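You operate a simulated robot arm through the tools that you are given. There is no shell and no other tool.

You are at the controls of a simulated robot arm. One attempt, no reset.

## Task
Put the cover on the fan box and tighten both screws with the click driver that its label names.
Fine: till it clicks; the driver goes back on its peg. Set down upright: what you pick out.

Only the result counts: the job must be done as asked and must still hold three seconds after the hand-in. Knocking over, shifting, dropping, spilling or breaking anything else fails it. Lids that push on must go on centred and level and be pressed home; caps that screw on are set level and turned clockwise until they are tight.

## Robot
A 7-joint arm with a two-finger gripper, fixed in place. Base frame: the origin is on the floor under the middle of its stand, x ahead of it, y to its left, z up; the work surface is at about z = 800. Readings come in mm, degrees, newtons and seconds.
With the tool pointing down near the work surface it reaches from about 340 to 720 mm from the base axis. Its first joint turns from -66.0 to 66.0 degrees. Payload 2.45 kg.
Tool frame: the origin (TCP) lies between the finger pads and is the grasp point; the fingertips stand 26 mm ahead of it; z points along the fingers, y is the line along which they close. The gripper opens to 96 mm; its body begins 69 mm behind the TCP.
Orientation is that of the tool frame in the base frame, as a unit quaternion [x, y, z, w]. With the fingers straight down and closing along the base's y, the tool's x points along the base's -x, its y along +y and its z along -z.

## Interface
- The arm moves only by the tool drive_tool. Its argument "steps" is a list of rows, each a list of 7 numbers: the turn, a rotation vector about the tool's x, y, z in degrees, then the shift along the tool's x, y, z in cm, then the finger opening in cm, from 0 to 9.6. In form: [[wx, wy, wz, tx, ty, tz, claw], ...]. A call has 1 to 20 rows; each row is the pose to reach, as a shift and turn from the pose commanded when the call began, along the tool's axes at that moment. Rows are played at 5 a second. More than 50 mm and 8.6 degrees between two rows, or a gripper value outside its range, and nothing of the call is played. Where a pose cannot be reached the arm comes as near as it can. A force on the tool above 40 N (or 10 N above the force at the start of the call, whichever is more), or a blocked arm, ends the call early, and 0.2 s more pass. Each finger travels about 50 mm/s and halts on what it meets, pressing with about 34 N; the grip force reading is that of the motor and also rises with nothing between the fingers. The clock runs only during rows and for 0.2 s after the last one: add rows that repeat a pose to give the fingers time. It gives the time, the measured TCP pose, the force on the tool (base axes), the opening and the grip force at its end, in the units of the frame above (readings bear some noise), with the torque about the TCP (base axes, N m) and any sound that the robot's microphone picked up.
- Cameras (640 x 400 px; columns grow to the right, rows downward): "scene" is fixed at [160, -386.8, 1426.9]; the picture's right is [0.84, -0.54, 0.00], its down [-0.28, -0.44, -0.85] and it looks along [0.46, 0.72, -0.52] (base axes); focal length 331 px, centre (320, 200). "wrist" rides on the gripper at [82, 3, -98] in the tool frame; the picture's right is [-0.04, 1.00, 0.00], its down [-0.73, -0.03, -0.68] and it looks along [-0.68, -0.03, 0.73] (tool axes); focal length 256 px, centre (320, 200). There is no depth. A picture from a camera that has moved, and an enlarged one, comes with that camera's place and axes in the base frame and with its lens.
- get_image(camera): a new picture of that camera. It takes no simulated time.
- inspect(camera, box): a new picture of the part [left, top, right, bottom] of that camera's present view, enlarged. It takes no simulated time.
- job_done(): hands the job in; it is judged then, once.

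Nothing tells you positions but the pictures and the camera data. Unless the task says otherwise, let go and move clear before handing in.

The tools are called by a JSON object that holds its "name" and its "arguments". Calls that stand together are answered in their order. drive_tool: Moves the arm, as the interface text tells. Its arguments: {"type":"object","properties":{"steps":{"type":"array","items":{"type":"array","items":{"type":"number"}}}},"required":["steps"]} The other tools are called the same way: get_image (camera) takes a picture; inspect (camera, box) takes an enlarged picture of a part of a camera's view; job_done () hands the job in.

At the start:

```text
clock: 0.0
tool_pos: [426.2, -8.2, 1151.6]
orientation: [0.001, 1.0, 0.0, 0.0]
force: [0.7, -0.7, 0.3]
wrist_torque: [-0.02, 0.0, -0.01]
width: 95.8
grasp_force: 0.2
```

scene: 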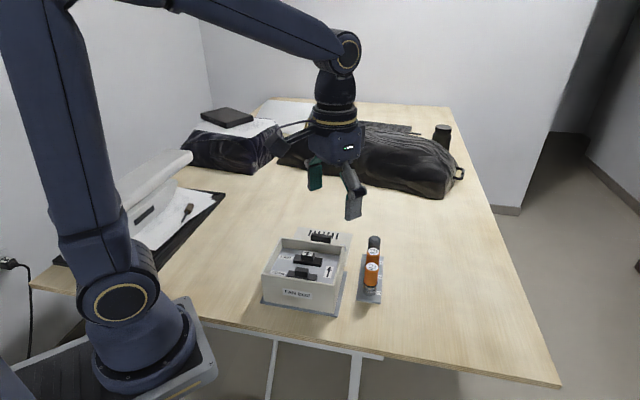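
wrist: 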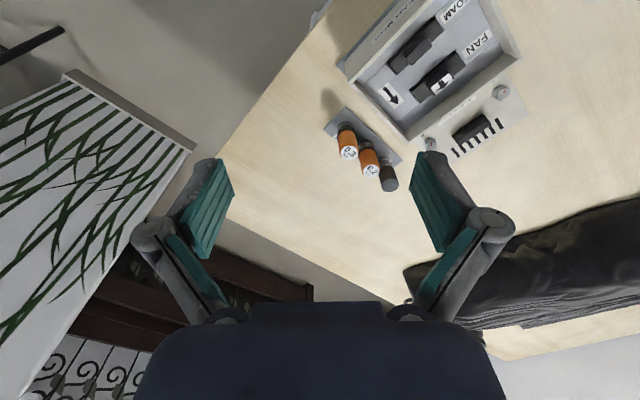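

I see a box with switches or parts on the table, a cover plate with vents next to it, and a rack with three drivers. I'll enlarge the views to read the labels.

{"name": "inspect", "arguments": {"camera": "scene", "box": [240, 210, 400, 330]}}

{"name": "inspect", "arguments": {"camera": "wrist", "box": [300, 0, 540, 200]}}

{"name": "inspect", "arguments": {"camera": "scene", "box": [255, 220, 345, 276]}}

{"name": "inspect", "arguments": {"camera": "scene", "box": [340, 225, 400, 310]}}

```text
3.33 times, centred on (320, 270) of scene
camera zoom: at [160.0, -386.8, 1426.9], right [0.84, -0.54, 0.0], down [-0.28, -0.44, -0.85], along [0.46, 0.72, -0.52], focal length 1104 px, centre (320, -33)
```

zoom: 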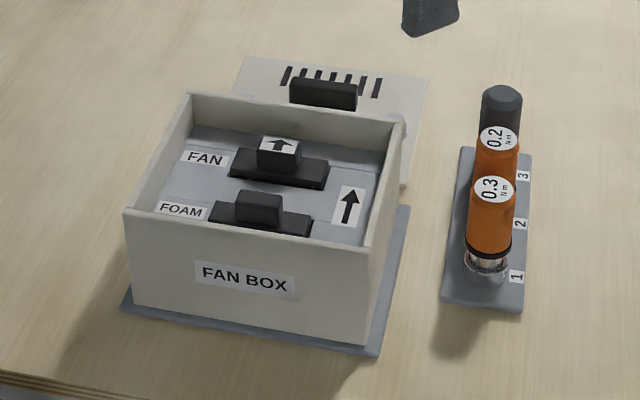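

```text
2.00 times, centred on (420, 100) of wrist
camera zoom: at [343.0, -5.2, 1247.6], right [0.04, 1.0, 0.0], down [0.73, -0.03, 0.68], along [0.68, -0.03, -0.73], focal length 512 px, centre (120, 400)
```

zoom: 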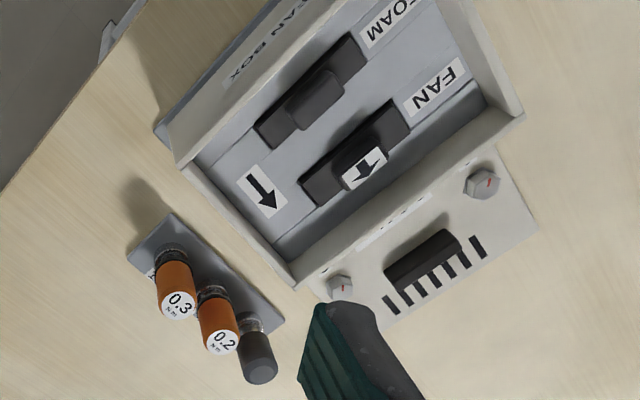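

```text
7.11 times, centred on (300, 248) of scene
camera zoom: at [160.0, -386.8, 1426.9], right [0.84, -0.54, 0.0], down [-0.28, -0.44, -0.85], along [0.46, 0.72, -0.52], focal length 2354 px, centre (462, -141)
```

zoom: 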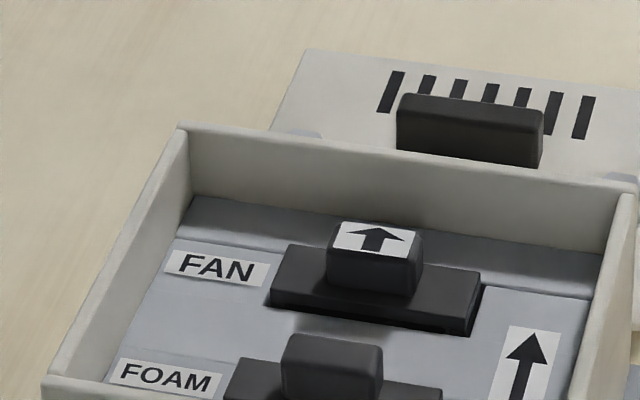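

```text
4.71 times, centred on (370, 268) of scene
camera zoom: at [160.0, -386.8, 1426.9], right [0.84, -0.54, 0.0], down [-0.28, -0.44, -0.85], along [0.46, 0.72, -0.52], focal length 1558 px, centre (85, -118)
```

zoom: 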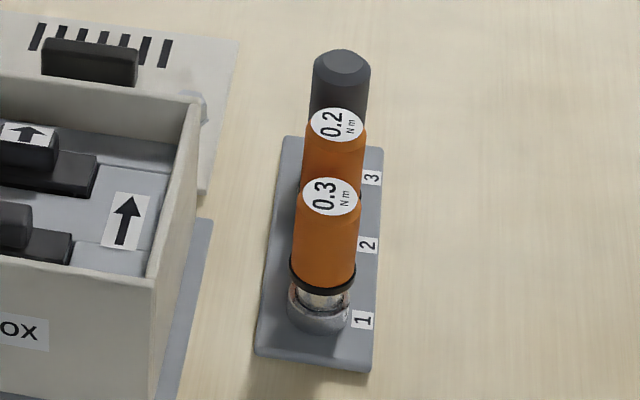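

The fan box holds FAN and FOAM modules, the cover with its captive screws lies behind it, and the driver rack has 0.3, 0.2 and a grey one. I'll zoom in tighter to find the torque label.

{"name": "inspect", "arguments": {"camera": "wrist", "box": [410, 70, 550, 160]}}

{"name": "inspect", "arguments": {"camera": "wrist", "box": [330, 0, 530, 125]}}

{"name": "inspect", "arguments": {"camera": "wrist", "box": [310, 90, 430, 200]}}

```text
4.44 times, centred on (480, 115) of wrist
camera zoom: at [343.0, -5.2, 1247.6], right [0.04, 1.0, 0.0], down [0.73, -0.03, 0.68], along [0.68, -0.03, -0.73], focal length 1138 px, centre (-391, 578)
```

zoom: 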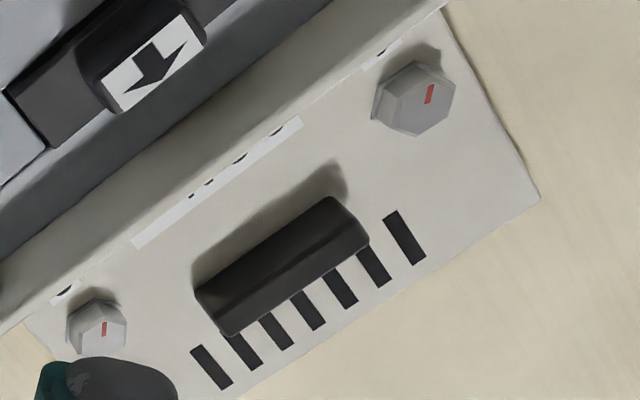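

```text
3.20 times, centred on (430, 62) of wrist
camera zoom: at [343.0, -5.2, 1247.6], right [0.04, 1.0, 0.0], down [0.73, -0.03, 0.68], along [0.68, -0.03, -0.73], focal length 819 px, centre (-32, 640)
```

zoom: 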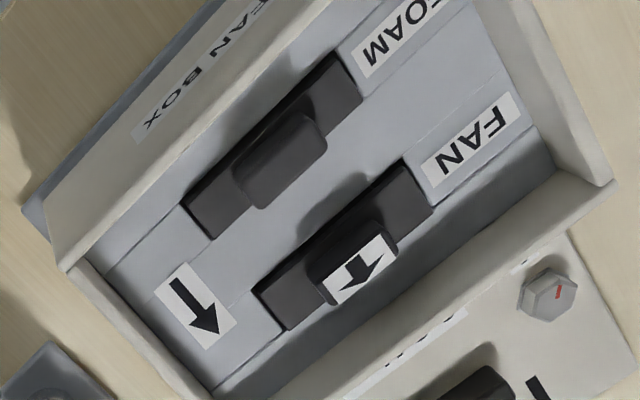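

```text
3.64 times, centred on (370, 145) of wrist
camera zoom: at [343.0, -5.2, 1247.6], right [0.04, 1.0, 0.0], down [0.73, -0.03, 0.68], along [0.68, -0.03, -0.73], focal length 931 px, centre (138, 400)
```

zoom: 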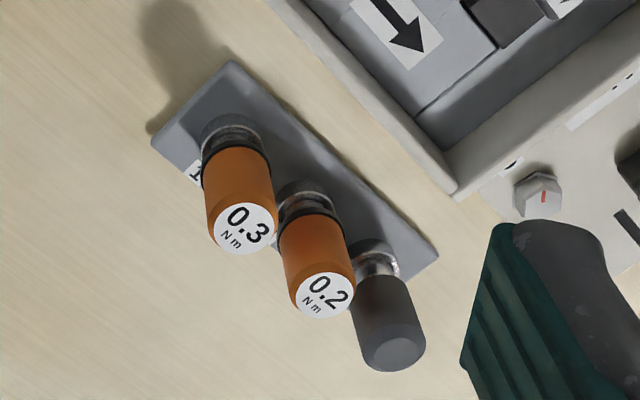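

The box sits at about (457, 145), turned roughly 45°, with the cover beyond it near (571, 263) and the drivers at -y. I'll move the camera over them and turn 45° for a better look.

{"name": "drive_tool", "arguments": {"steps": [[0, 0, 7.5, -1.6, 3.5, 0.3, 9.6], [0, 0, 15, -3.2, 7.0, 0.7, 9.6], [0, 0, 22.5, -4.7, 10.4, 1.0, 9.6], [0, 0, 30, -6.3, 13.9, 1.4, 9.6], [0, 0, 37.5, -7.9, 17.4, 1.8, 9.6], [0, 0, 45, -9.4, 20.8, 2.1, 9.6], [0, 0, 45, -9.4, 20.8, 2.1, 9.6]]}}

```text
clock: 1.6
tool_pos: [518.0, 199.9, 1131.4]
orientation: [0.383, 0.924, 0.0, 0.0]
force: [-0.6, 0.9, 0.8]
wrist_torque: [-0.04, -0.01, 0.03]
width: 96.0
grasp_force: 0.1
```

The tool is now over the area, yawed 45°. Next I'll tilt it so the wrist camera looks straight down.

{"name": "drive_tool", "arguments": {"steps": [[0, 8, 0, 0, 0, 0, 9.6], [0, 16, 0, 0, 0, 0, 9.6], [0, 24, 0, 0, 0, 0, 9.6], [0, 32, 0, 0, 0, 0, 9.6], [0, 40, 0, 0, 0, 0, 9.6], [0, 40, 0, 0, 0, 0, 9.6]]}}

{"name": "get_image", "arguments": {"camera": "wrist"}}

```text
clock: 3.0
tool_pos: [519.8, 198.3, 1131.2]
orientation: [0.358, 0.868, 0.132, -0.317]
force: [0.1, 0.0, 0.7]
wrist_torque: [0.03, -0.01, -0.02]
width: 96.1
grasp_force: 0.0
```

```text
taken
camera wrist: at [521.5, 201.1, 1256.6], right [0.73, 0.69, -0.03], down [0.69, -0.73, 0.05], along [0.01, -0.05, -1.0], focal length 256 px, centre (320, 200)
```

wrist: 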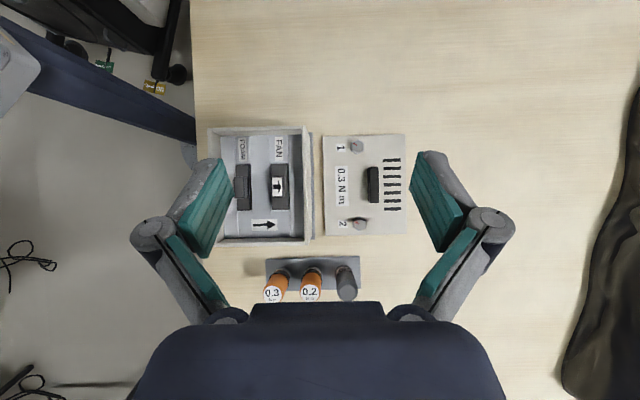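

The cover's label appears to read 0.3 N m, with its screws numbered 1 and 2. I'll zoom in to confirm.

{"name": "inspect", "arguments": {"camera": "wrist", "box": [310, 125, 410, 245]}}

{"name": "inspect", "arguments": {"camera": "wrist", "box": [200, 120, 330, 250]}}

{"name": "inspect", "arguments": {"camera": "wrist", "box": [240, 240, 380, 310]}}

```text
3.33 times, centred on (360, 185) of wrist
camera zoom: at [521.5, 201.1, 1256.6], right [0.73, 0.69, -0.03], down [0.69, -0.73, 0.05], along [0.01, -0.05, -1.0], focal length 853 px, centre (187, 250)
```

zoom: 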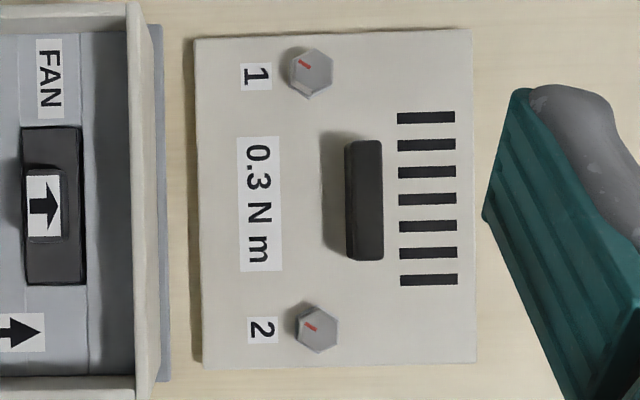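

```text
3.08 times, centred on (265, 185) of wrist
camera zoom: at [521.5, 201.1, 1256.6], right [0.73, 0.69, -0.03], down [0.69, -0.73, 0.05], along [0.01, -0.05, -1.0], focal length 788 px, centre (489, 246)
```

zoom: 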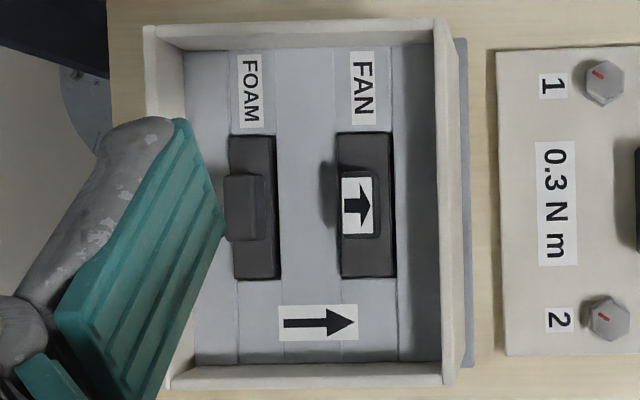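

```text
4.57 times, centred on (310, 275) of wrist
camera zoom: at [521.5, 201.1, 1256.6], right [0.73, 0.69, -0.03], down [0.69, -0.73, 0.05], along [0.01, -0.05, -1.0], focal length 1170 px, centre (366, -143)
```

zoom: 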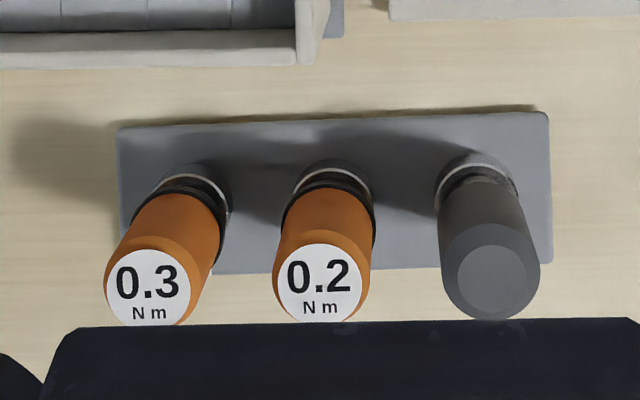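

The label reads 0.3 N m, so I need the orange 0.3 driver on peg 1, and screw 1 comes before screw 2. The fan's arrow already matches the box arrow. I'll straighten the tool and check the box interior from the scene view before moving in.

{"name": "drive_tool", "arguments": {"steps": [[0, -8, 0, 0, 0, 0, 9.6], [0, -16, 0, 0, 0, 0, 9.6], [0, -24, 0, 0, 0, 0, 9.6], [0, -32, 0, 0, 0, 0, 9.6], [0, -40, 0, 0, 0, 0, 9.6], [0, -40, 0, 0, 0, 0, 9.6]]}}

{"name": "inspect", "arguments": {"camera": "scene", "box": [260, 240, 350, 296]}}

{"name": "get_image", "arguments": {"camera": "wrist"}}

```text
clock: 4.4
tool_pos: [519.6, 199.8, 1130.5]
orientation: [0.383, 0.924, 0.0, 0.001]
force: [-0.7, 0.3, 1.1]
wrist_torque: [-0.01, -0.01, -0.01]
width: 96.2
grasp_force: 0.0
```

```text
7.11 times, centred on (305, 268) of scene
camera zoom: at [160.0, -386.8, 1426.9], right [0.84, -0.54, 0.0], down [-0.28, -0.44, -0.85], along [0.46, 0.72, -0.52], focal length 2354 px, centre (427, -284)
```

zoom: 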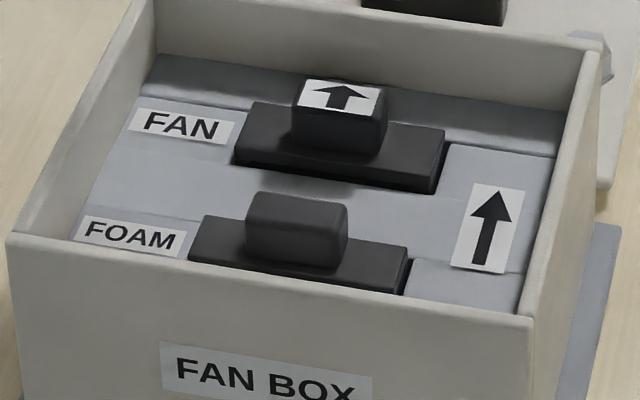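

```text
taken
camera wrist: at [463.2, 259.6, 1226.4], right [0.73, 0.68, 0.0], down [0.5, -0.54, 0.68], along [0.46, -0.5, -0.73], focal length 256 px, centre (320, 200)
```

wrist: 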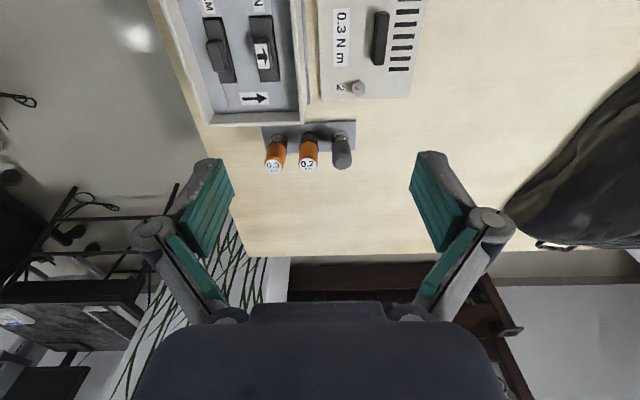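

I want to check that the modules sit low enough for the cover, so I'll zoom in closely on the fan block and the box rim.

{"name": "inspect", "arguments": {"camera": "scene", "box": [280, 240, 350, 284]}}

{"name": "inspect", "arguments": {"camera": "wrist", "box": [170, 0, 320, 130]}}

{"name": "inspect", "arguments": {"camera": "scene", "box": [300, 225, 360, 262]}}

```text
9.09 times, centred on (315, 262) of scene
camera zoom: at [160.0, -386.8, 1426.9], right [0.84, -0.54, 0.0], down [-0.28, -0.44, -0.85], along [0.46, 0.72, -0.52], focal length 3010 px, centre (366, -364)
```

zoom: 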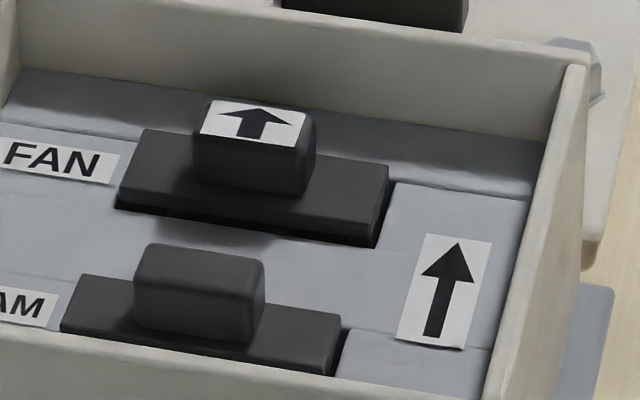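

```text
3.08 times, centred on (245, 65) of wrist
camera zoom: at [463.2, 259.6, 1226.4], right [0.73, 0.68, 0.0], down [0.5, -0.54, 0.68], along [0.46, -0.5, -0.73], focal length 788 px, centre (551, 615)
```

zoom: 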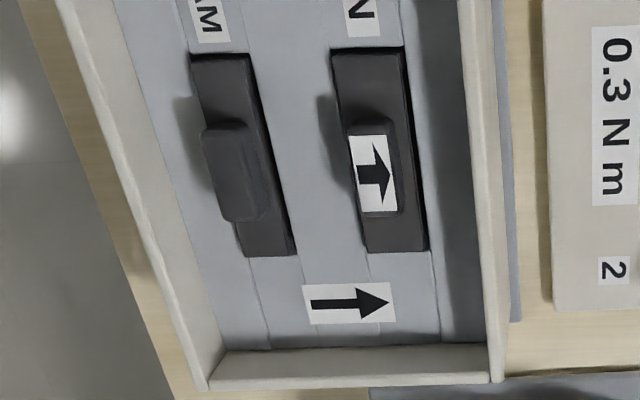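

```text
10.67 times, centred on (330, 244) of scene
camera zoom: at [160.0, -386.8, 1426.9], right [0.84, -0.54, 0.0], down [-0.28, -0.44, -0.85], along [0.46, 0.72, -0.52], focal length 3532 px, centre (213, -264)
```

zoom: 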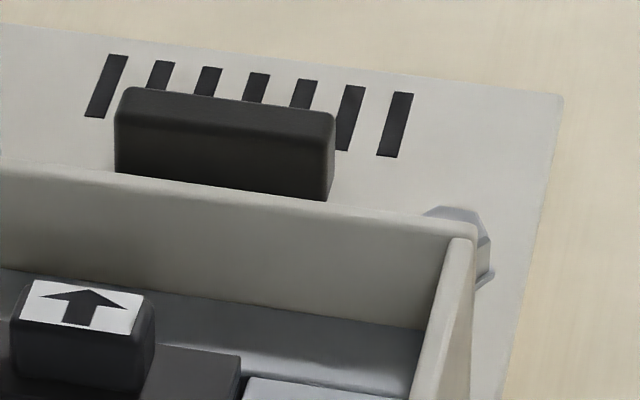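

The modules are sunk in their slots and the knobs sit below the rim, so the cover should fit. I'll hover above the cover handle for a precise look.

{"name": "drive_tool", "arguments": {"steps": [[0, 0, 0, 0.1, 1.5, 4.0, 9.6], [0, 0, 0, 0.2, 3.0, 8.0, 9.6], [0, 0, 0, 0.3, 4.5, 12.0, 9.6], [0, 0, 0, 0.4, 6.0, 16.0, 8.0], [0, 0, 0, 0.4, 7.5, 20.0, 7.0], [0, 0, 0, 0.4, 7.5, 20.0, 6.0]]}}

{"name": "get_image", "arguments": {"camera": "wrist"}}

{"name": "get_image", "arguments": {"camera": "scene"}}

```text
clock: 5.8
tool_pos: [568.1, 256.2, 929.0]
orientation: [0.382, 0.924, 0.0, 0.0]
force: [0.6, -1.1, 1.3]
wrist_torque: [0.01, -0.02, -0.01]
width: 60.0
grasp_force: 0.0
```

```text
taken
camera wrist: at [512.2, 315.3, 1025.1], right [0.73, 0.68, 0.0], down [0.5, -0.54, 0.68], along [0.46, -0.5, -0.73], focal length 256 px, centre (320, 200)
```

wrist: 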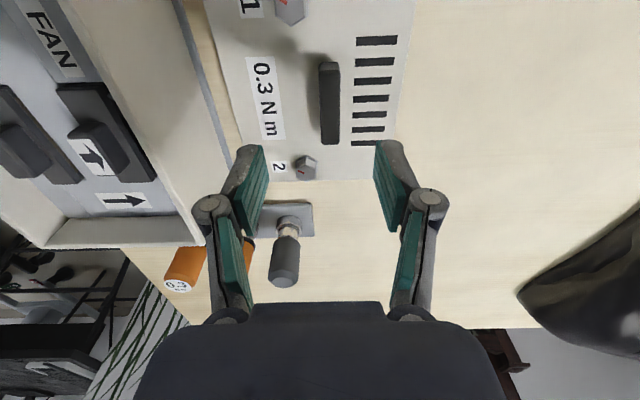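

```text
taken
```

scene: 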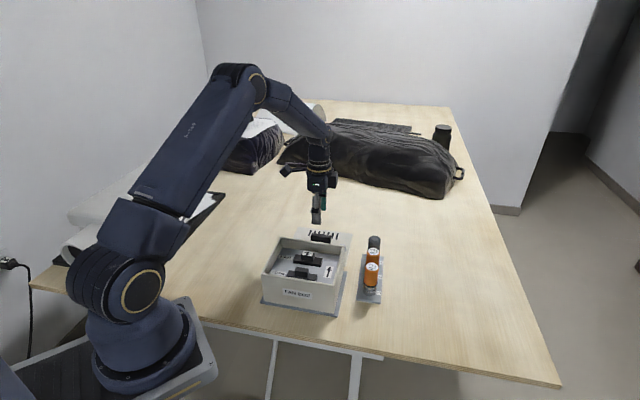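

The handle lies between the fingers, a bit ahead of the TCP. I'll zoom in to measure it.

{"name": "inspect", "arguments": {"camera": "wrist", "box": [220, 0, 420, 125]}}

{"name": "inspect", "arguments": {"camera": "wrist", "box": [290, 50, 370, 150]}}

```text
3.20 times, centred on (320, 62) of wrist
camera zoom: at [512.2, 315.3, 1025.1], right [0.73, 0.68, 0.0], down [0.5, -0.54, 0.68], along [0.46, -0.5, -0.73], focal length 819 px, centre (320, 640)
```

zoom: 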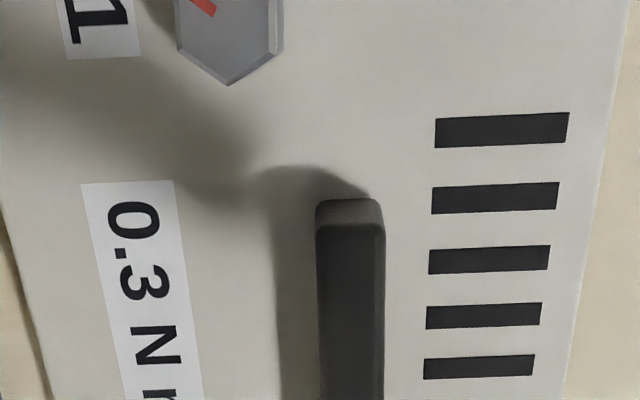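

```text
4.00 times, centred on (330, 100) of wrist
camera zoom: at [512.2, 315.3, 1025.1], right [0.73, 0.68, 0.0], down [0.5, -0.54, 0.68], along [0.46, -0.5, -0.73], focal length 1024 px, centre (280, 600)
```

zoom: 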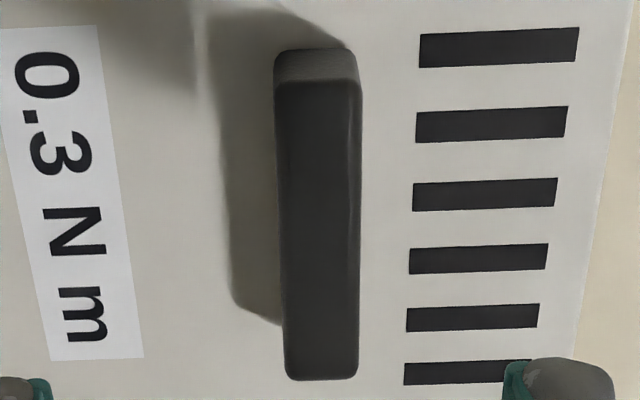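

The handle is about 60×15×20 mm, parallel to the tool's x axis, and offset by (-7, +7) mm in the tool frame. I'll centre on it and descend part way.

{"name": "drive_tool", "arguments": {"steps": [[0, 0, 0, -0.7, 0.7, 1.0, 6.0], [0, 0, 0, -0.7, 0.7, 3.0, 6.0], [0, 0, 0, -0.7, 0.7, 5.0, 5.0], [0, 0, 0, -0.7, 0.7, 5.0, 5.0]]}}

{"name": "get_image", "arguments": {"camera": "wrist"}}

{"name": "inspect", "arguments": {"camera": "wrist", "box": [260, 60, 400, 190]}}

```text
clock: 6.8
tool_pos: [579.4, 253.7, 879.6]
orientation: [0.382, 0.924, 0.0, 0.0]
force: [0.3, 0.2, 0.5]
wrist_torque: [0.01, 0.01, -0.01]
width: 49.9
grasp_force: 0.0
```

```text
taken
camera wrist: at [523.1, 315.1, 976.1], right [0.73, 0.68, 0.0], down [0.5, -0.54, 0.68], along [0.46, -0.5, -0.73], focal length 256 px, centre (320, 200)
```

wrist: 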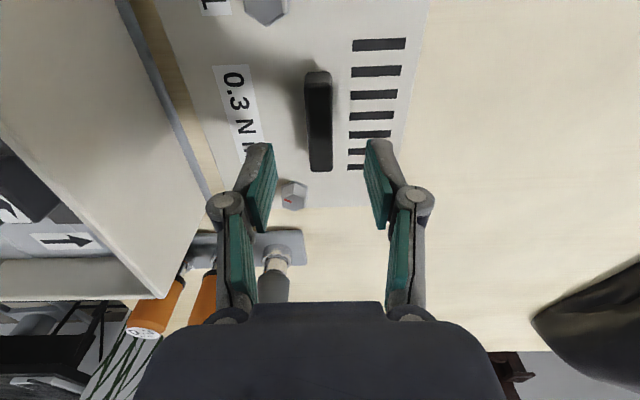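

```text
3.08 times, centred on (330, 125) of wrist
camera zoom: at [523.1, 315.1, 976.1], right [0.73, 0.68, 0.0], down [0.5, -0.54, 0.68], along [0.46, -0.5, -0.73], focal length 788 px, centre (289, 431)
```

zoom: 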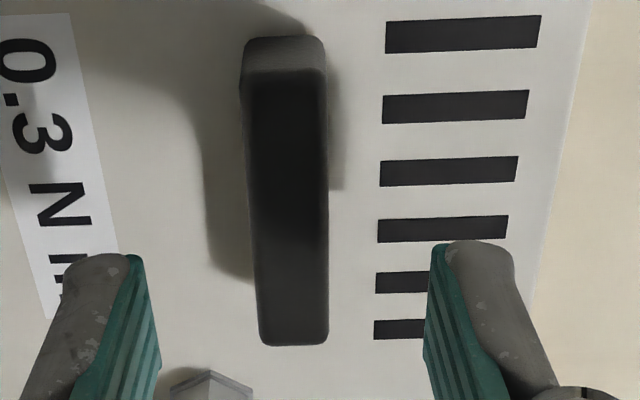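

The handle is now centred under the TCP. I'll descend to grip height, with the fingertips just above the cover plate.

{"name": "drive_tool", "arguments": {"steps": [[0, 0, 0, 0, -0.05, 1.5, 5.0], [0, 0, 0, 0, -0.05, 3.0, 4.5], [0, 0, 0, 0, -0.05, 3.8, 4.0], [0, 0, 0, 0, -0.05, 4.3, 4.0], [0, 0, 0, 0, -0.05, 4.3, 4.0]]}}

{"name": "get_image", "arguments": {"camera": "wrist"}}

{"name": "inspect", "arguments": {"camera": "scene", "box": [270, 180, 390, 260]}}

```text
clock: 8.0
tool_pos: [579.0, 256.0, 838.0]
orientation: [0.383, 0.924, 0.0, 0.0]
force: [-1.4, -1.1, 3.3]
wrist_torque: [-0.05, 0.05, -0.01]
width: 40.5
grasp_force: 0.2
```

```text
taken
camera wrist: at [523.1, 315.4, 933.6], right [0.73, 0.68, 0.0], down [0.5, -0.54, 0.68], along [0.46, -0.5, -0.73], focal length 256 px, centre (320, 200)
```

wrist: 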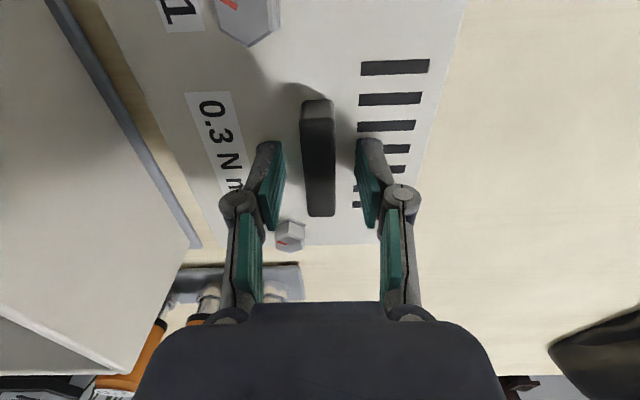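

```text
5.00 times, centred on (330, 220) of scene
camera zoom: at [159.8, -386.9, 1426.8], right [0.84, -0.54, 0.0], down [-0.28, -0.44, -0.85], along [0.46, 0.72, -0.52], focal length 1655 px, centre (270, 100)
```

zoom: 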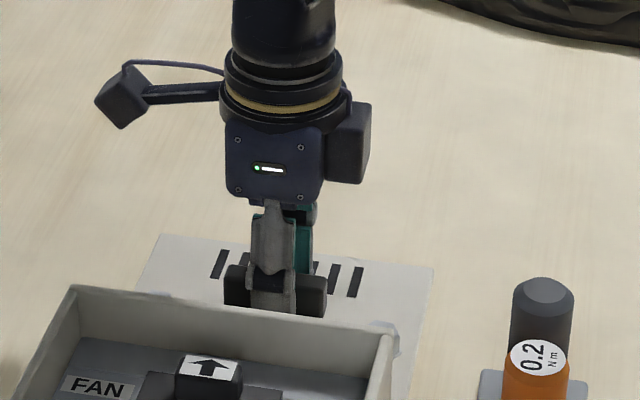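

The fingers straddle the handle, so I'll close on it.

{"name": "drive_tool", "arguments": {"steps": [[0, 0, 0, 0, 0, 0, 2.5], [0, 0, 0, 0, 0, 0, 1.8], [0, 0, 0, 0, 0, 0, 1.0], [0, 0, 0, 0, 0, 0, 0.5], [0, 0, 0, 0, 0, 0, 0.5]]}}

{"name": "inspect", "arguments": {"camera": "wrist", "box": [240, 80, 400, 260]}}

```text
clock: 9.2
tool_pos: [578.7, 256.0, 837.8]
orientation: [0.382, 0.924, 0.001, 0.0]
force: [5.5, 2.8, 12.0]
wrist_torque: [0.04, -0.2, -0.01]
width: 15.5
grasp_force: 34.3
```

```text
2.22 times, centred on (320, 170) of wrist
camera zoom: at [523.7, 315.7, 934.3], right [0.73, 0.68, 0.0], down [0.5, -0.54, 0.68], along [0.46, -0.5, -0.73], focal length 569 px, centre (320, 267)
```

zoom: 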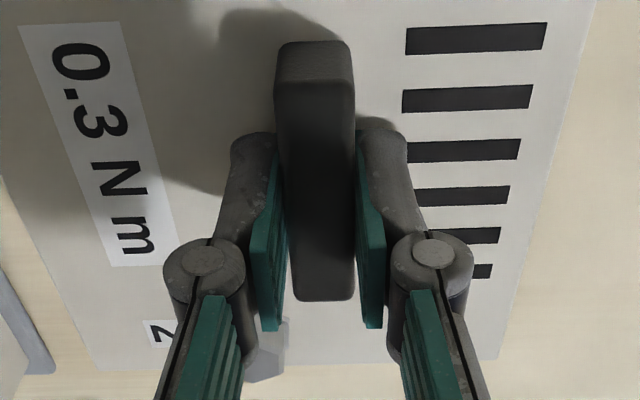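

The handle is gripped (15.5 mm wide, 34 N). I'll lift gently, straight up.

{"name": "drive_tool", "arguments": {"steps": [[0, 0, 0, 0, 0, -0.3, 0.5], [0, 0, 0, 0, 0, -1.0, 0.5], [0, 0, 0, 0, 0, -2.0, 0.5], [0, 0, 0, 0, 0, -3.0, 0.5], [0, 0, 0, 0, 0, -3.0, 0.5]]}}

{"name": "get_image", "arguments": {"camera": "wrist"}}

{"name": "get_image", "arguments": {"camera": "scene"}}

```text
clock: 10.4
tool_pos: [578.2, 255.2, 866.9]
orientation: [0.383, 0.924, 0.0, 0.0]
force: [-0.1, 0.3, -1.6]
wrist_torque: [0.02, 0.0, 0.04]
width: 15.6
grasp_force: 34.2
```

```text
taken
camera wrist: at [522.0, 315.8, 963.9], right [0.73, 0.68, 0.0], down [0.5, -0.54, 0.68], along [0.46, -0.5, -0.73], focal length 256 px, centre (320, 200)
```

wrist: 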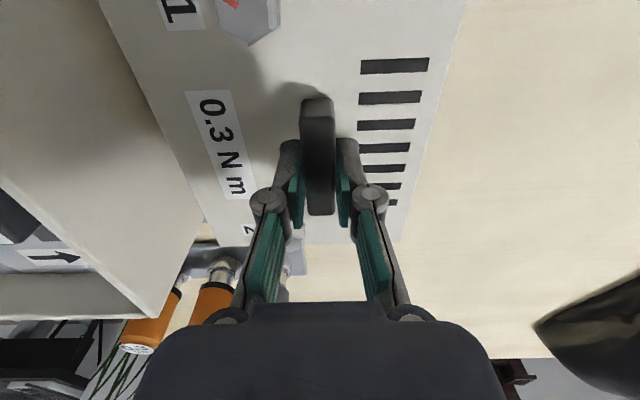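

```text
taken
```

scene: 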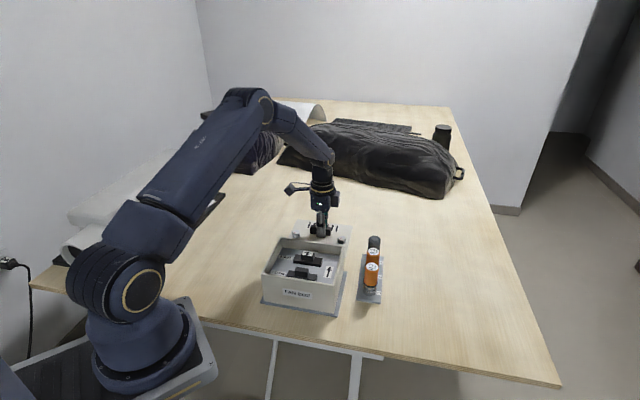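

The cover is lifted and held rigidly. Before the transfer I'll measure where its edges sit relative to the tool.

{"name": "inspect", "arguments": {"camera": "wrist", "box": [180, 190, 260, 260]}}

{"name": "inspect", "arguments": {"camera": "wrist", "box": [370, 190, 450, 260]}}

{"name": "inspect", "arguments": {"camera": "wrist", "box": [60, 0, 260, 125]}}

{"name": "inspect", "arguments": {"camera": "wrist", "box": [360, 0, 520, 100]}}

{"name": "inspect", "arguments": {"camera": "scene", "box": [270, 200, 370, 260]}}

```text
5.71 times, centred on (220, 225) of wrist
camera zoom: at [522.0, 315.8, 963.9], right [0.73, 0.68, 0.0], down [0.5, -0.54, 0.68], along [0.46, -0.5, -0.73], focal length 1463 px, centre (891, 57)
```

zoom: 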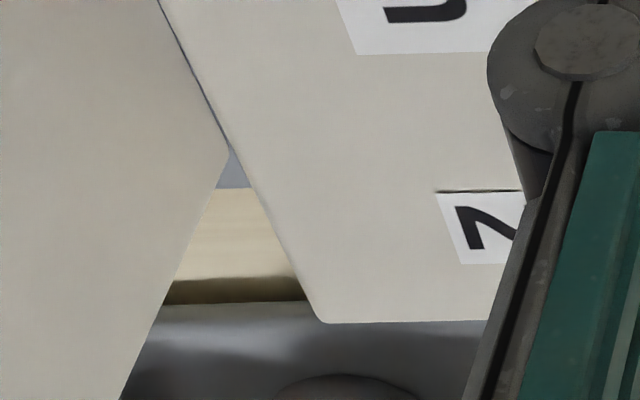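

```text
5.71 times, centred on (410, 225) of wrist
camera zoom: at [522.0, 315.8, 963.9], right [0.73, 0.68, 0.0], down [0.5, -0.54, 0.68], along [0.46, -0.5, -0.73], focal length 1463 px, centre (-194, 57)
```

zoom: 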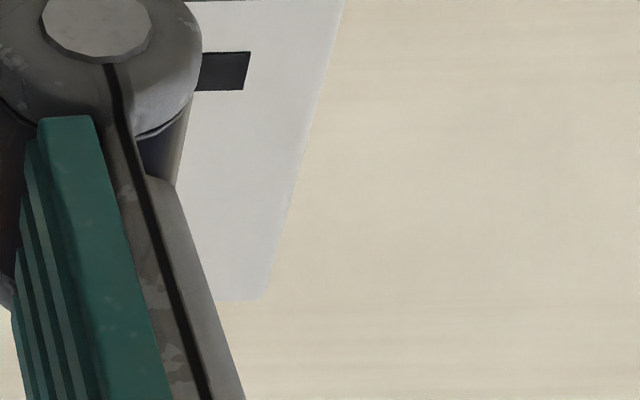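

```text
3.20 times, centred on (160, 62) of wrist
camera zoom: at [522.0, 315.8, 963.9], right [0.73, 0.68, 0.0], down [0.5, -0.54, 0.68], along [0.46, -0.5, -0.73], focal length 819 px, centre (832, 640)
```

zoom: 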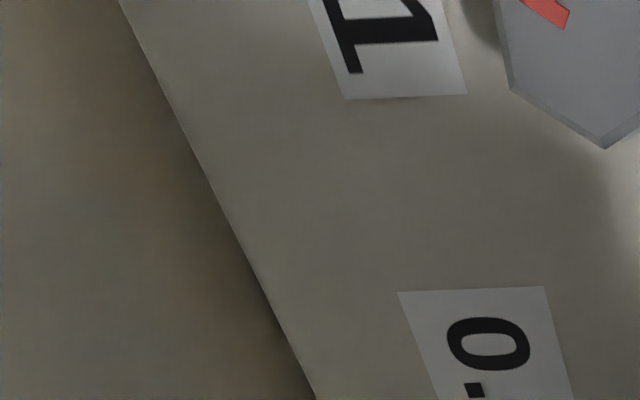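

```text
4.00 times, centred on (440, 50) of wrist
camera zoom: at [522.0, 315.8, 963.9], right [0.73, 0.68, 0.0], down [0.5, -0.54, 0.68], along [0.46, -0.5, -0.73], focal length 1024 px, centre (-160, 800)
```

zoom: 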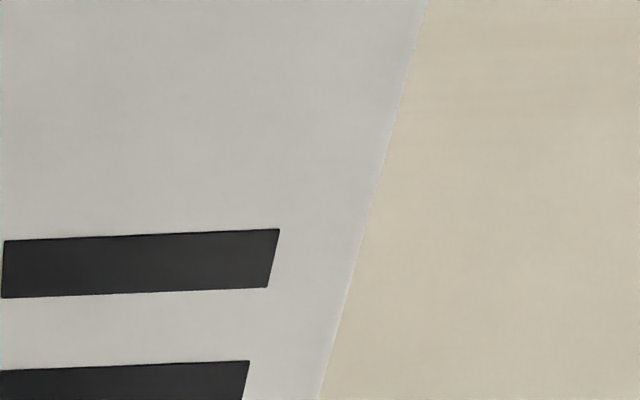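

```text
6.40 times, centred on (320, 230) of scene
camera zoom: at [160.0, -386.8, 1426.9], right [0.84, -0.54, 0.0], down [-0.28, -0.44, -0.85], along [0.46, 0.72, -0.52], focal length 2119 px, centre (320, 8)
```

zoom: 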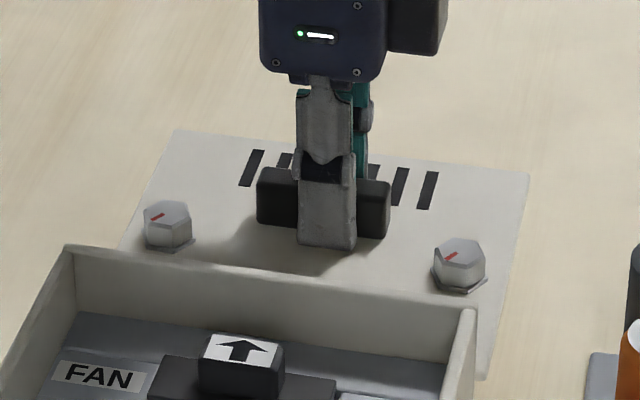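

The cover is about 150×179 mm, centred 12.5 mm toward -Y from the grip. I'll raise it and back off slightly so I can measure the box rim precisely before moving over it.

{"name": "drive_tool", "arguments": {"steps": [[0, 0, 0, 0, 0.5, -2.5, 0.5], [0, 0, 0, 0, 1.5, -5.0, 0.5], [0, 0, 0, 0, 2.5, -7.5, 0.5], [0, 0, 0, 0, 4.0, -10.0, 0.5], [0, 0, 0, 0, 4.0, -10.0, 0.5]]}}

{"name": "get_image", "arguments": {"camera": "wrist"}}

```text
clock: 11.6
tool_pos: [609.4, 282.7, 966.1]
orientation: [0.382, 0.924, 0.0, 0.001]
force: [-0.3, 0.6, -2.5]
wrist_torque: [0.0, 0.01, 0.0]
width: 15.8
grasp_force: 34.0
```

```text
taken
camera wrist: at [553.1, 343.0, 1062.6], right [0.73, 0.68, 0.0], down [0.5, -0.54, 0.68], along [0.46, -0.5, -0.73], focal length 256 px, centre (320, 200)
```

wrist: 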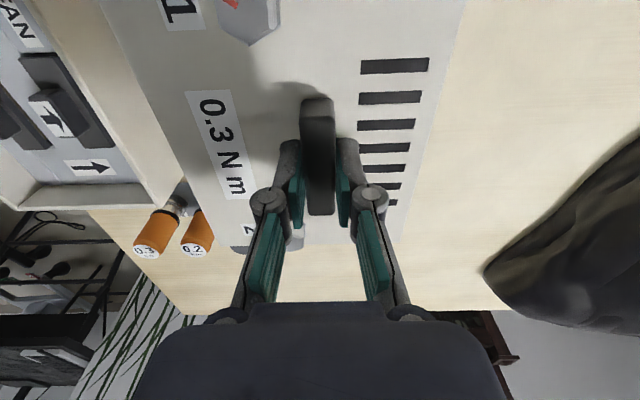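

I'll zoom in on the box corners as seen past the cover, and check the cover's edge profile in the scene view.

{"name": "inspect", "arguments": {"camera": "wrist", "box": [0, 140, 200, 265]}}

{"name": "inspect", "arguments": {"camera": "wrist", "box": [0, 0, 200, 125]}}

{"name": "inspect", "arguments": {"camera": "scene", "box": [270, 170, 390, 245]}}

{"name": "inspect", "arguments": {"camera": "scene", "box": [335, 195, 375, 220]}}

```text
3.20 times, centred on (100, 202) of wrist
camera zoom: at [553.1, 343.0, 1062.6], right [0.73, 0.68, 0.0], down [0.5, -0.54, 0.68], along [0.46, -0.5, -0.73], focal length 819 px, centre (1024, 192)
```

zoom: 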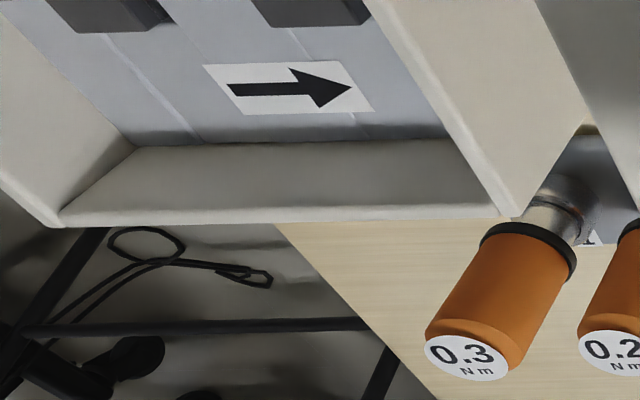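

```text
3.20 times, centred on (100, 62) of wrist
camera zoom: at [553.1, 343.0, 1062.6], right [0.73, 0.68, 0.0], down [0.5, -0.54, 0.68], along [0.46, -0.5, -0.73], focal length 819 px, centre (1024, 640)
```

zoom: 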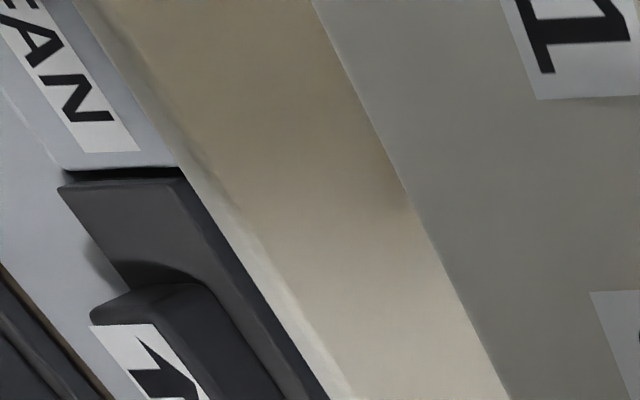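

```text
5.33 times, centred on (330, 208) of scene
camera zoom: at [160.0, -386.8, 1426.9], right [0.84, -0.54, 0.0], down [-0.28, -0.44, -0.85], along [0.46, 0.72, -0.52], focal length 1766 px, centre (267, 160)
```

zoom: 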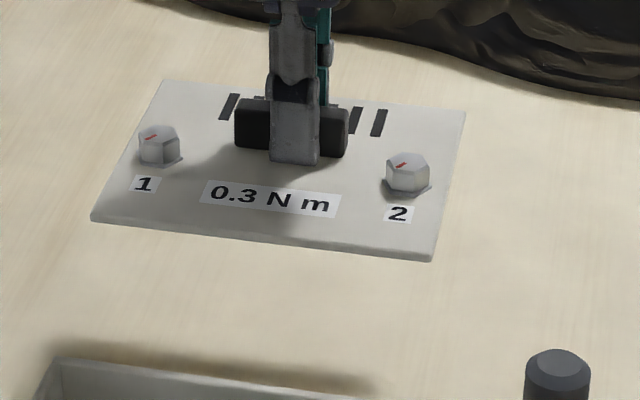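

```text
16.00 times, centred on (355, 208) of scene
camera zoom: at [160.0, -386.8, 1426.9], right [0.84, -0.54, 0.0], down [-0.28, -0.44, -0.85], along [0.46, 0.72, -0.52], focal length 5297 px, centre (-240, 80)
```

zoom: 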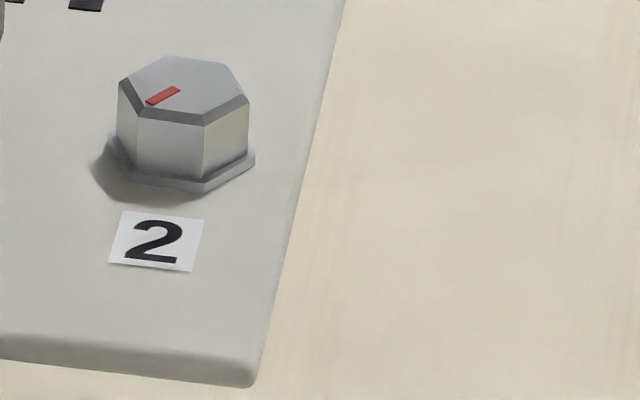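

I have an estimate of the box rim and the cover in the tool frame: the cover needs to move about -216 mm along tool Y. I'll move it across at this safe height.

{"name": "drive_tool", "arguments": {"steps": [[0, 0, 0, 0, -3.6, 0, 0.5], [0, 0, 0, 0, -7.2, 0, 0.5], [0, 0, 0, 0, -10.8, 0, 0.5], [0, 0, 0, -0.1, -14.4, 0, 0.5], [0, 0, 0, -0.2, -18.0, 0, 0.5], [0, 0, 0, -0.2, -21.6, 0, 0.5], [0, 0, 0, -0.2, -21.6, 0, 0.5]]}}

{"name": "get_image", "arguments": {"camera": "wrist"}}

{"name": "inspect", "arguments": {"camera": "scene", "box": [240, 210, 400, 330]}}

```text
clock: 13.2
tool_pos: [456.0, 129.6, 964.4]
orientation: [0.382, 0.924, 0.0, 0.0]
force: [-0.2, -0.2, -2.2]
wrist_torque: [0.0, -0.03, -0.02]
width: 15.4
grasp_force: 34.1
```

```text
taken
camera wrist: at [399.6, 190.1, 1060.1], right [0.73, 0.68, 0.0], down [0.5, -0.54, 0.68], along [0.46, -0.5, -0.73], focal length 256 px, centre (320, 200)
```

wrist: 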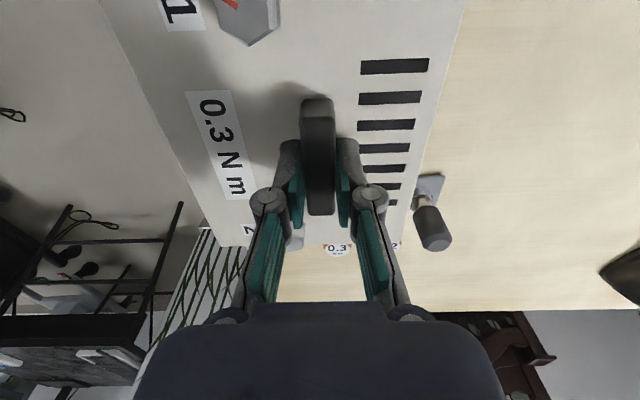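

```text
3.33 times, centred on (320, 270) of scene
camera zoom: at [160.0, -386.8, 1426.9], right [0.84, -0.54, 0.0], down [-0.28, -0.44, -0.85], along [0.46, 0.72, -0.52], focal length 1104 px, centre (320, -33)
```

zoom: 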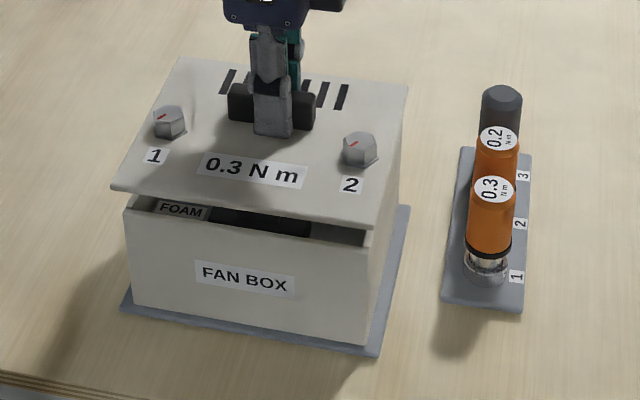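

The cover is over the box, slightly offset. I'll lower it 10 mm and check the front corners in zoomed scene views.

{"name": "drive_tool", "arguments": {"steps": [[0, 0, 0, -0.1, 0, 0.4, 0.5], [0, 0, 0, -0.2, 0, 0.8, 0.5], [0, 0, 0, -0.2, 0, 1.0, 0.5], [0, 0, 0, -0.2, 0, 1.0, 0.5]]}}

{"name": "inspect", "arguments": {"camera": "scene", "box": [250, 255, 290, 280]}}

{"name": "inspect", "arguments": {"camera": "scene", "box": [315, 265, 355, 290]}}

{"name": "inspect", "arguments": {"camera": "scene", "box": [325, 225, 365, 250]}}

```text
clock: 14.2
tool_pos: [458.5, 127.5, 956.3]
orientation: [0.383, 0.924, 0.0, 0.001]
force: [-0.4, -0.8, -2.4]
wrist_torque: [0.01, -0.01, 0.01]
width: 15.4
grasp_force: 33.8
```

```text
16.00 times, centred on (270, 268) of scene
camera zoom: at [160.0, -386.8, 1426.9], right [0.84, -0.54, 0.0], down [-0.28, -0.44, -0.85], along [0.46, 0.72, -0.52], focal length 5297 px, centre (1120, -880)
```

zoom: 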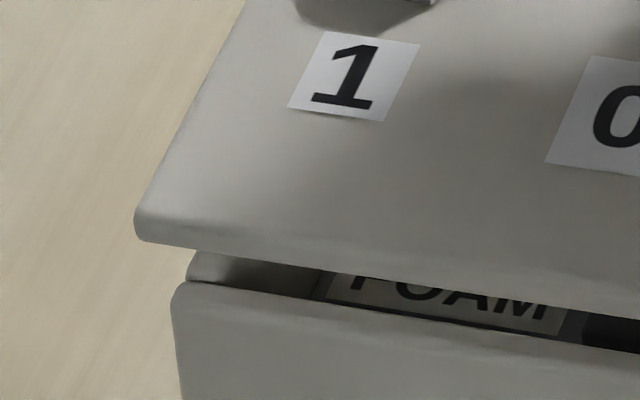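

```text
16.00 times, centred on (335, 278) of scene
camera zoom: at [160.0, -386.8, 1426.9], right [0.84, -0.54, 0.0], down [-0.28, -0.44, -0.85], along [0.46, 0.72, -0.52], focal length 5297 px, centre (80, -1040)
```

zoom: 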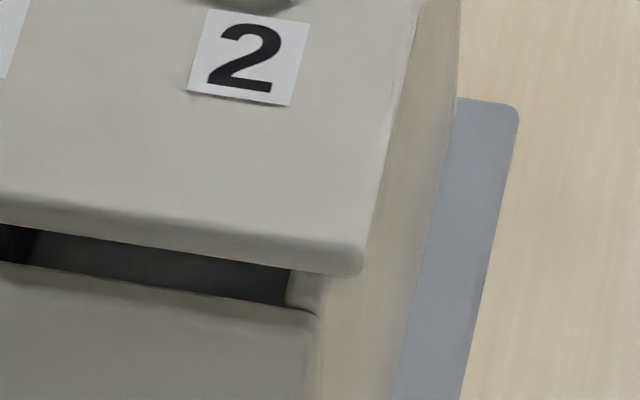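

```text
16.00 times, centred on (345, 238) of scene
camera zoom: at [160.0, -386.8, 1426.9], right [0.84, -0.54, 0.0], down [-0.28, -0.44, -0.85], along [0.46, 0.72, -0.52], focal length 5297 px, centre (-80, -400)
```

zoom: 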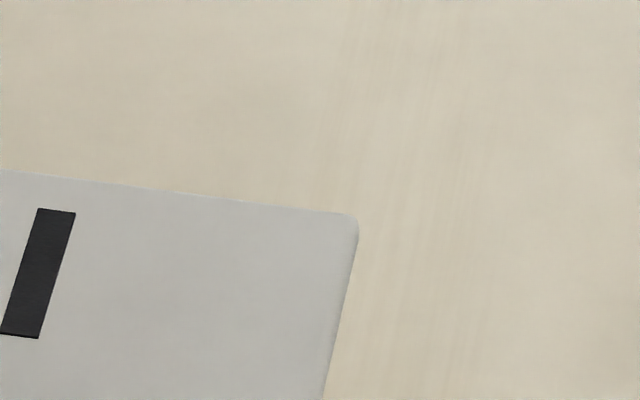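

The scene and wrist estimates of the gap don't fully agree. I'll check the scene camera's calibration against the known gripper pose.

{"name": "inspect", "arguments": {"camera": "scene", "box": [260, 210, 360, 272]}}

{"name": "get_image", "arguments": {"camera": "scene"}}

{"name": "get_image", "arguments": {"camera": "wrist"}}

```text
6.40 times, centred on (310, 241) of scene
camera zoom: at [160.0, -386.8, 1426.9], right [0.84, -0.54, 0.0], down [-0.28, -0.44, -0.85], along [0.46, 0.72, -0.52], focal length 2119 px, centre (384, -62)
```

zoom: 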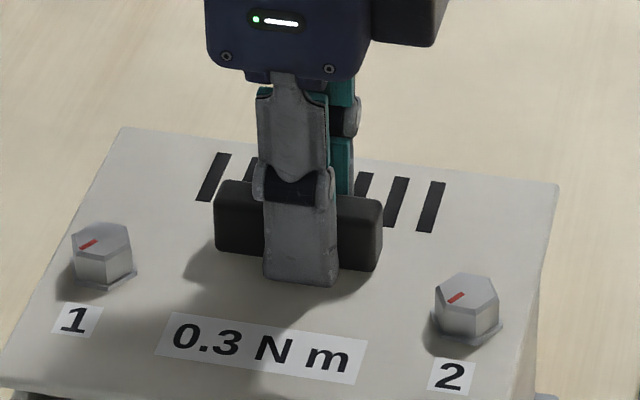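

```text
taken
```

scene: 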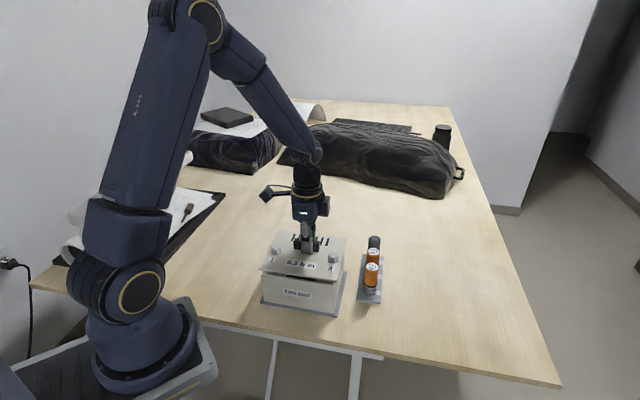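

```text
taken
camera wrist: at [401.1, 188.0, 1052.3], right [0.73, 0.68, 0.0], down [0.5, -0.54, 0.68], along [0.46, -0.5, -0.73], focal length 256 px, centre (320, 200)
```

wrist: 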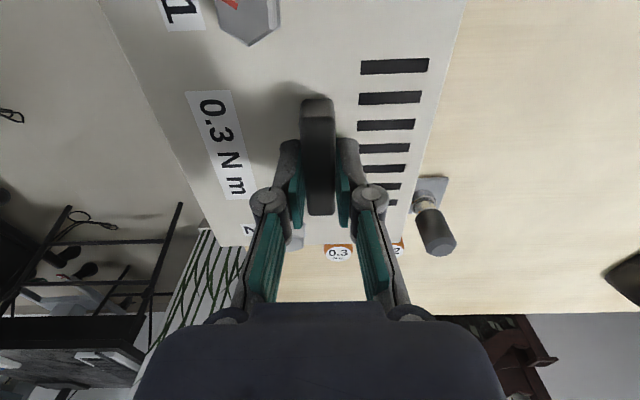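

Cross-checking three views puts the box top near z≈897, not 887, so the cover is currently about 15 mm too far forward. I'll correct that and lower a little to re-measure.

{"name": "drive_tool", "arguments": {"steps": [[0, 0, 0, 0.3, 0.7, 0, 0.5], [0, 0, 0, 0.7, 1.45, 0, 0.5], [0, 0, 0, 0.7, 1.45, 0.5, 0.5], [0, 0, 0, 0.7, 1.45, 1.0, 0.5], [0, 0, 0, 0.7, 1.45, 1.0, 0.5]]}}

{"name": "inspect", "arguments": {"camera": "scene", "box": [250, 255, 290, 280]}}

{"name": "inspect", "arguments": {"camera": "scene", "box": [315, 265, 355, 290]}}

{"name": "inspect", "arguments": {"camera": "scene", "box": [240, 220, 360, 295]}}

{"name": "get_image", "arguments": {"camera": "wrist"}}

```text
clock: 15.4
tool_pos: [462.6, 143.2, 946.8]
orientation: [0.382, 0.924, 0.0, 0.0]
force: [-0.3, 0.3, -2.1]
wrist_torque: [0.03, -0.05, -0.01]
width: 15.6
grasp_force: 33.7
```

```text
16.00 times, centred on (270, 268) of scene
camera zoom: at [160.0, -386.8, 1426.9], right [0.84, -0.54, 0.0], down [-0.28, -0.44, -0.85], along [0.46, 0.72, -0.52], focal length 5297 px, centre (1120, -880)
```

zoom: 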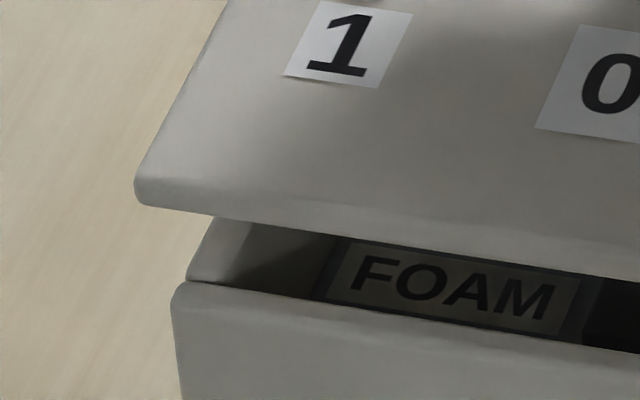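

```text
16.00 times, centred on (335, 278) of scene
camera zoom: at [160.0, -386.8, 1426.9], right [0.84, -0.54, 0.0], down [-0.28, -0.44, -0.85], along [0.46, 0.72, -0.52], focal length 5297 px, centre (80, -1040)
```

zoom: 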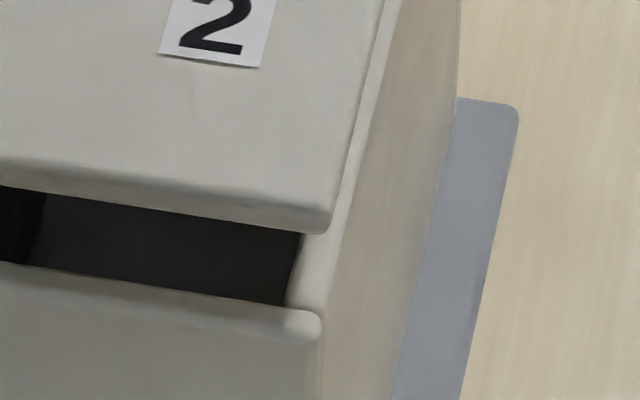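

```text
5.33 times, centred on (300, 258) of scene
camera zoom: at [160.0, -386.8, 1426.9], right [0.84, -0.54, 0.0], down [-0.28, -0.44, -0.85], along [0.46, 0.72, -0.52], focal length 1766 px, centre (427, -107)
```

zoom: 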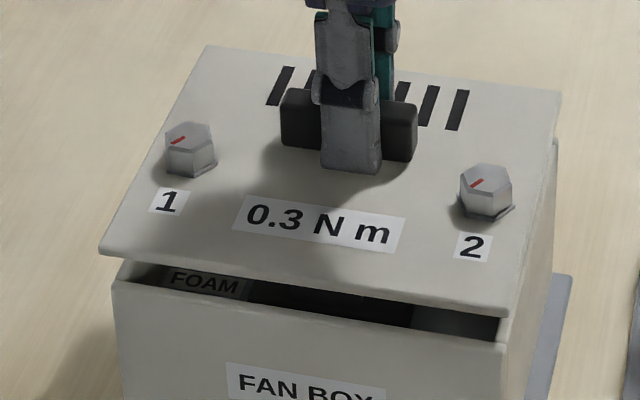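

```text
taken
camera wrist: at [407.0, 203.6, 1043.6], right [0.73, 0.68, 0.0], down [0.5, -0.54, 0.68], along [0.46, -0.5, -0.73], focal length 256 px, centre (320, 200)
```

wrist: 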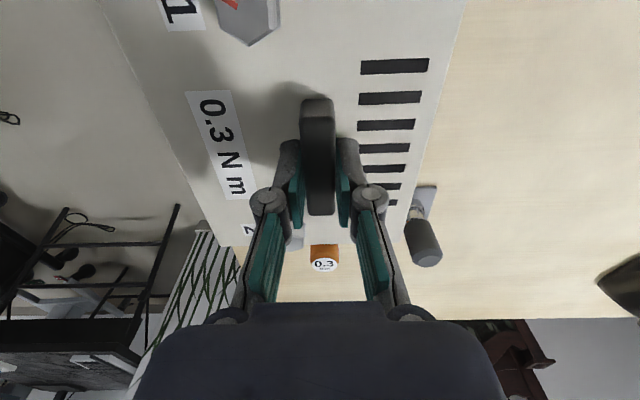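

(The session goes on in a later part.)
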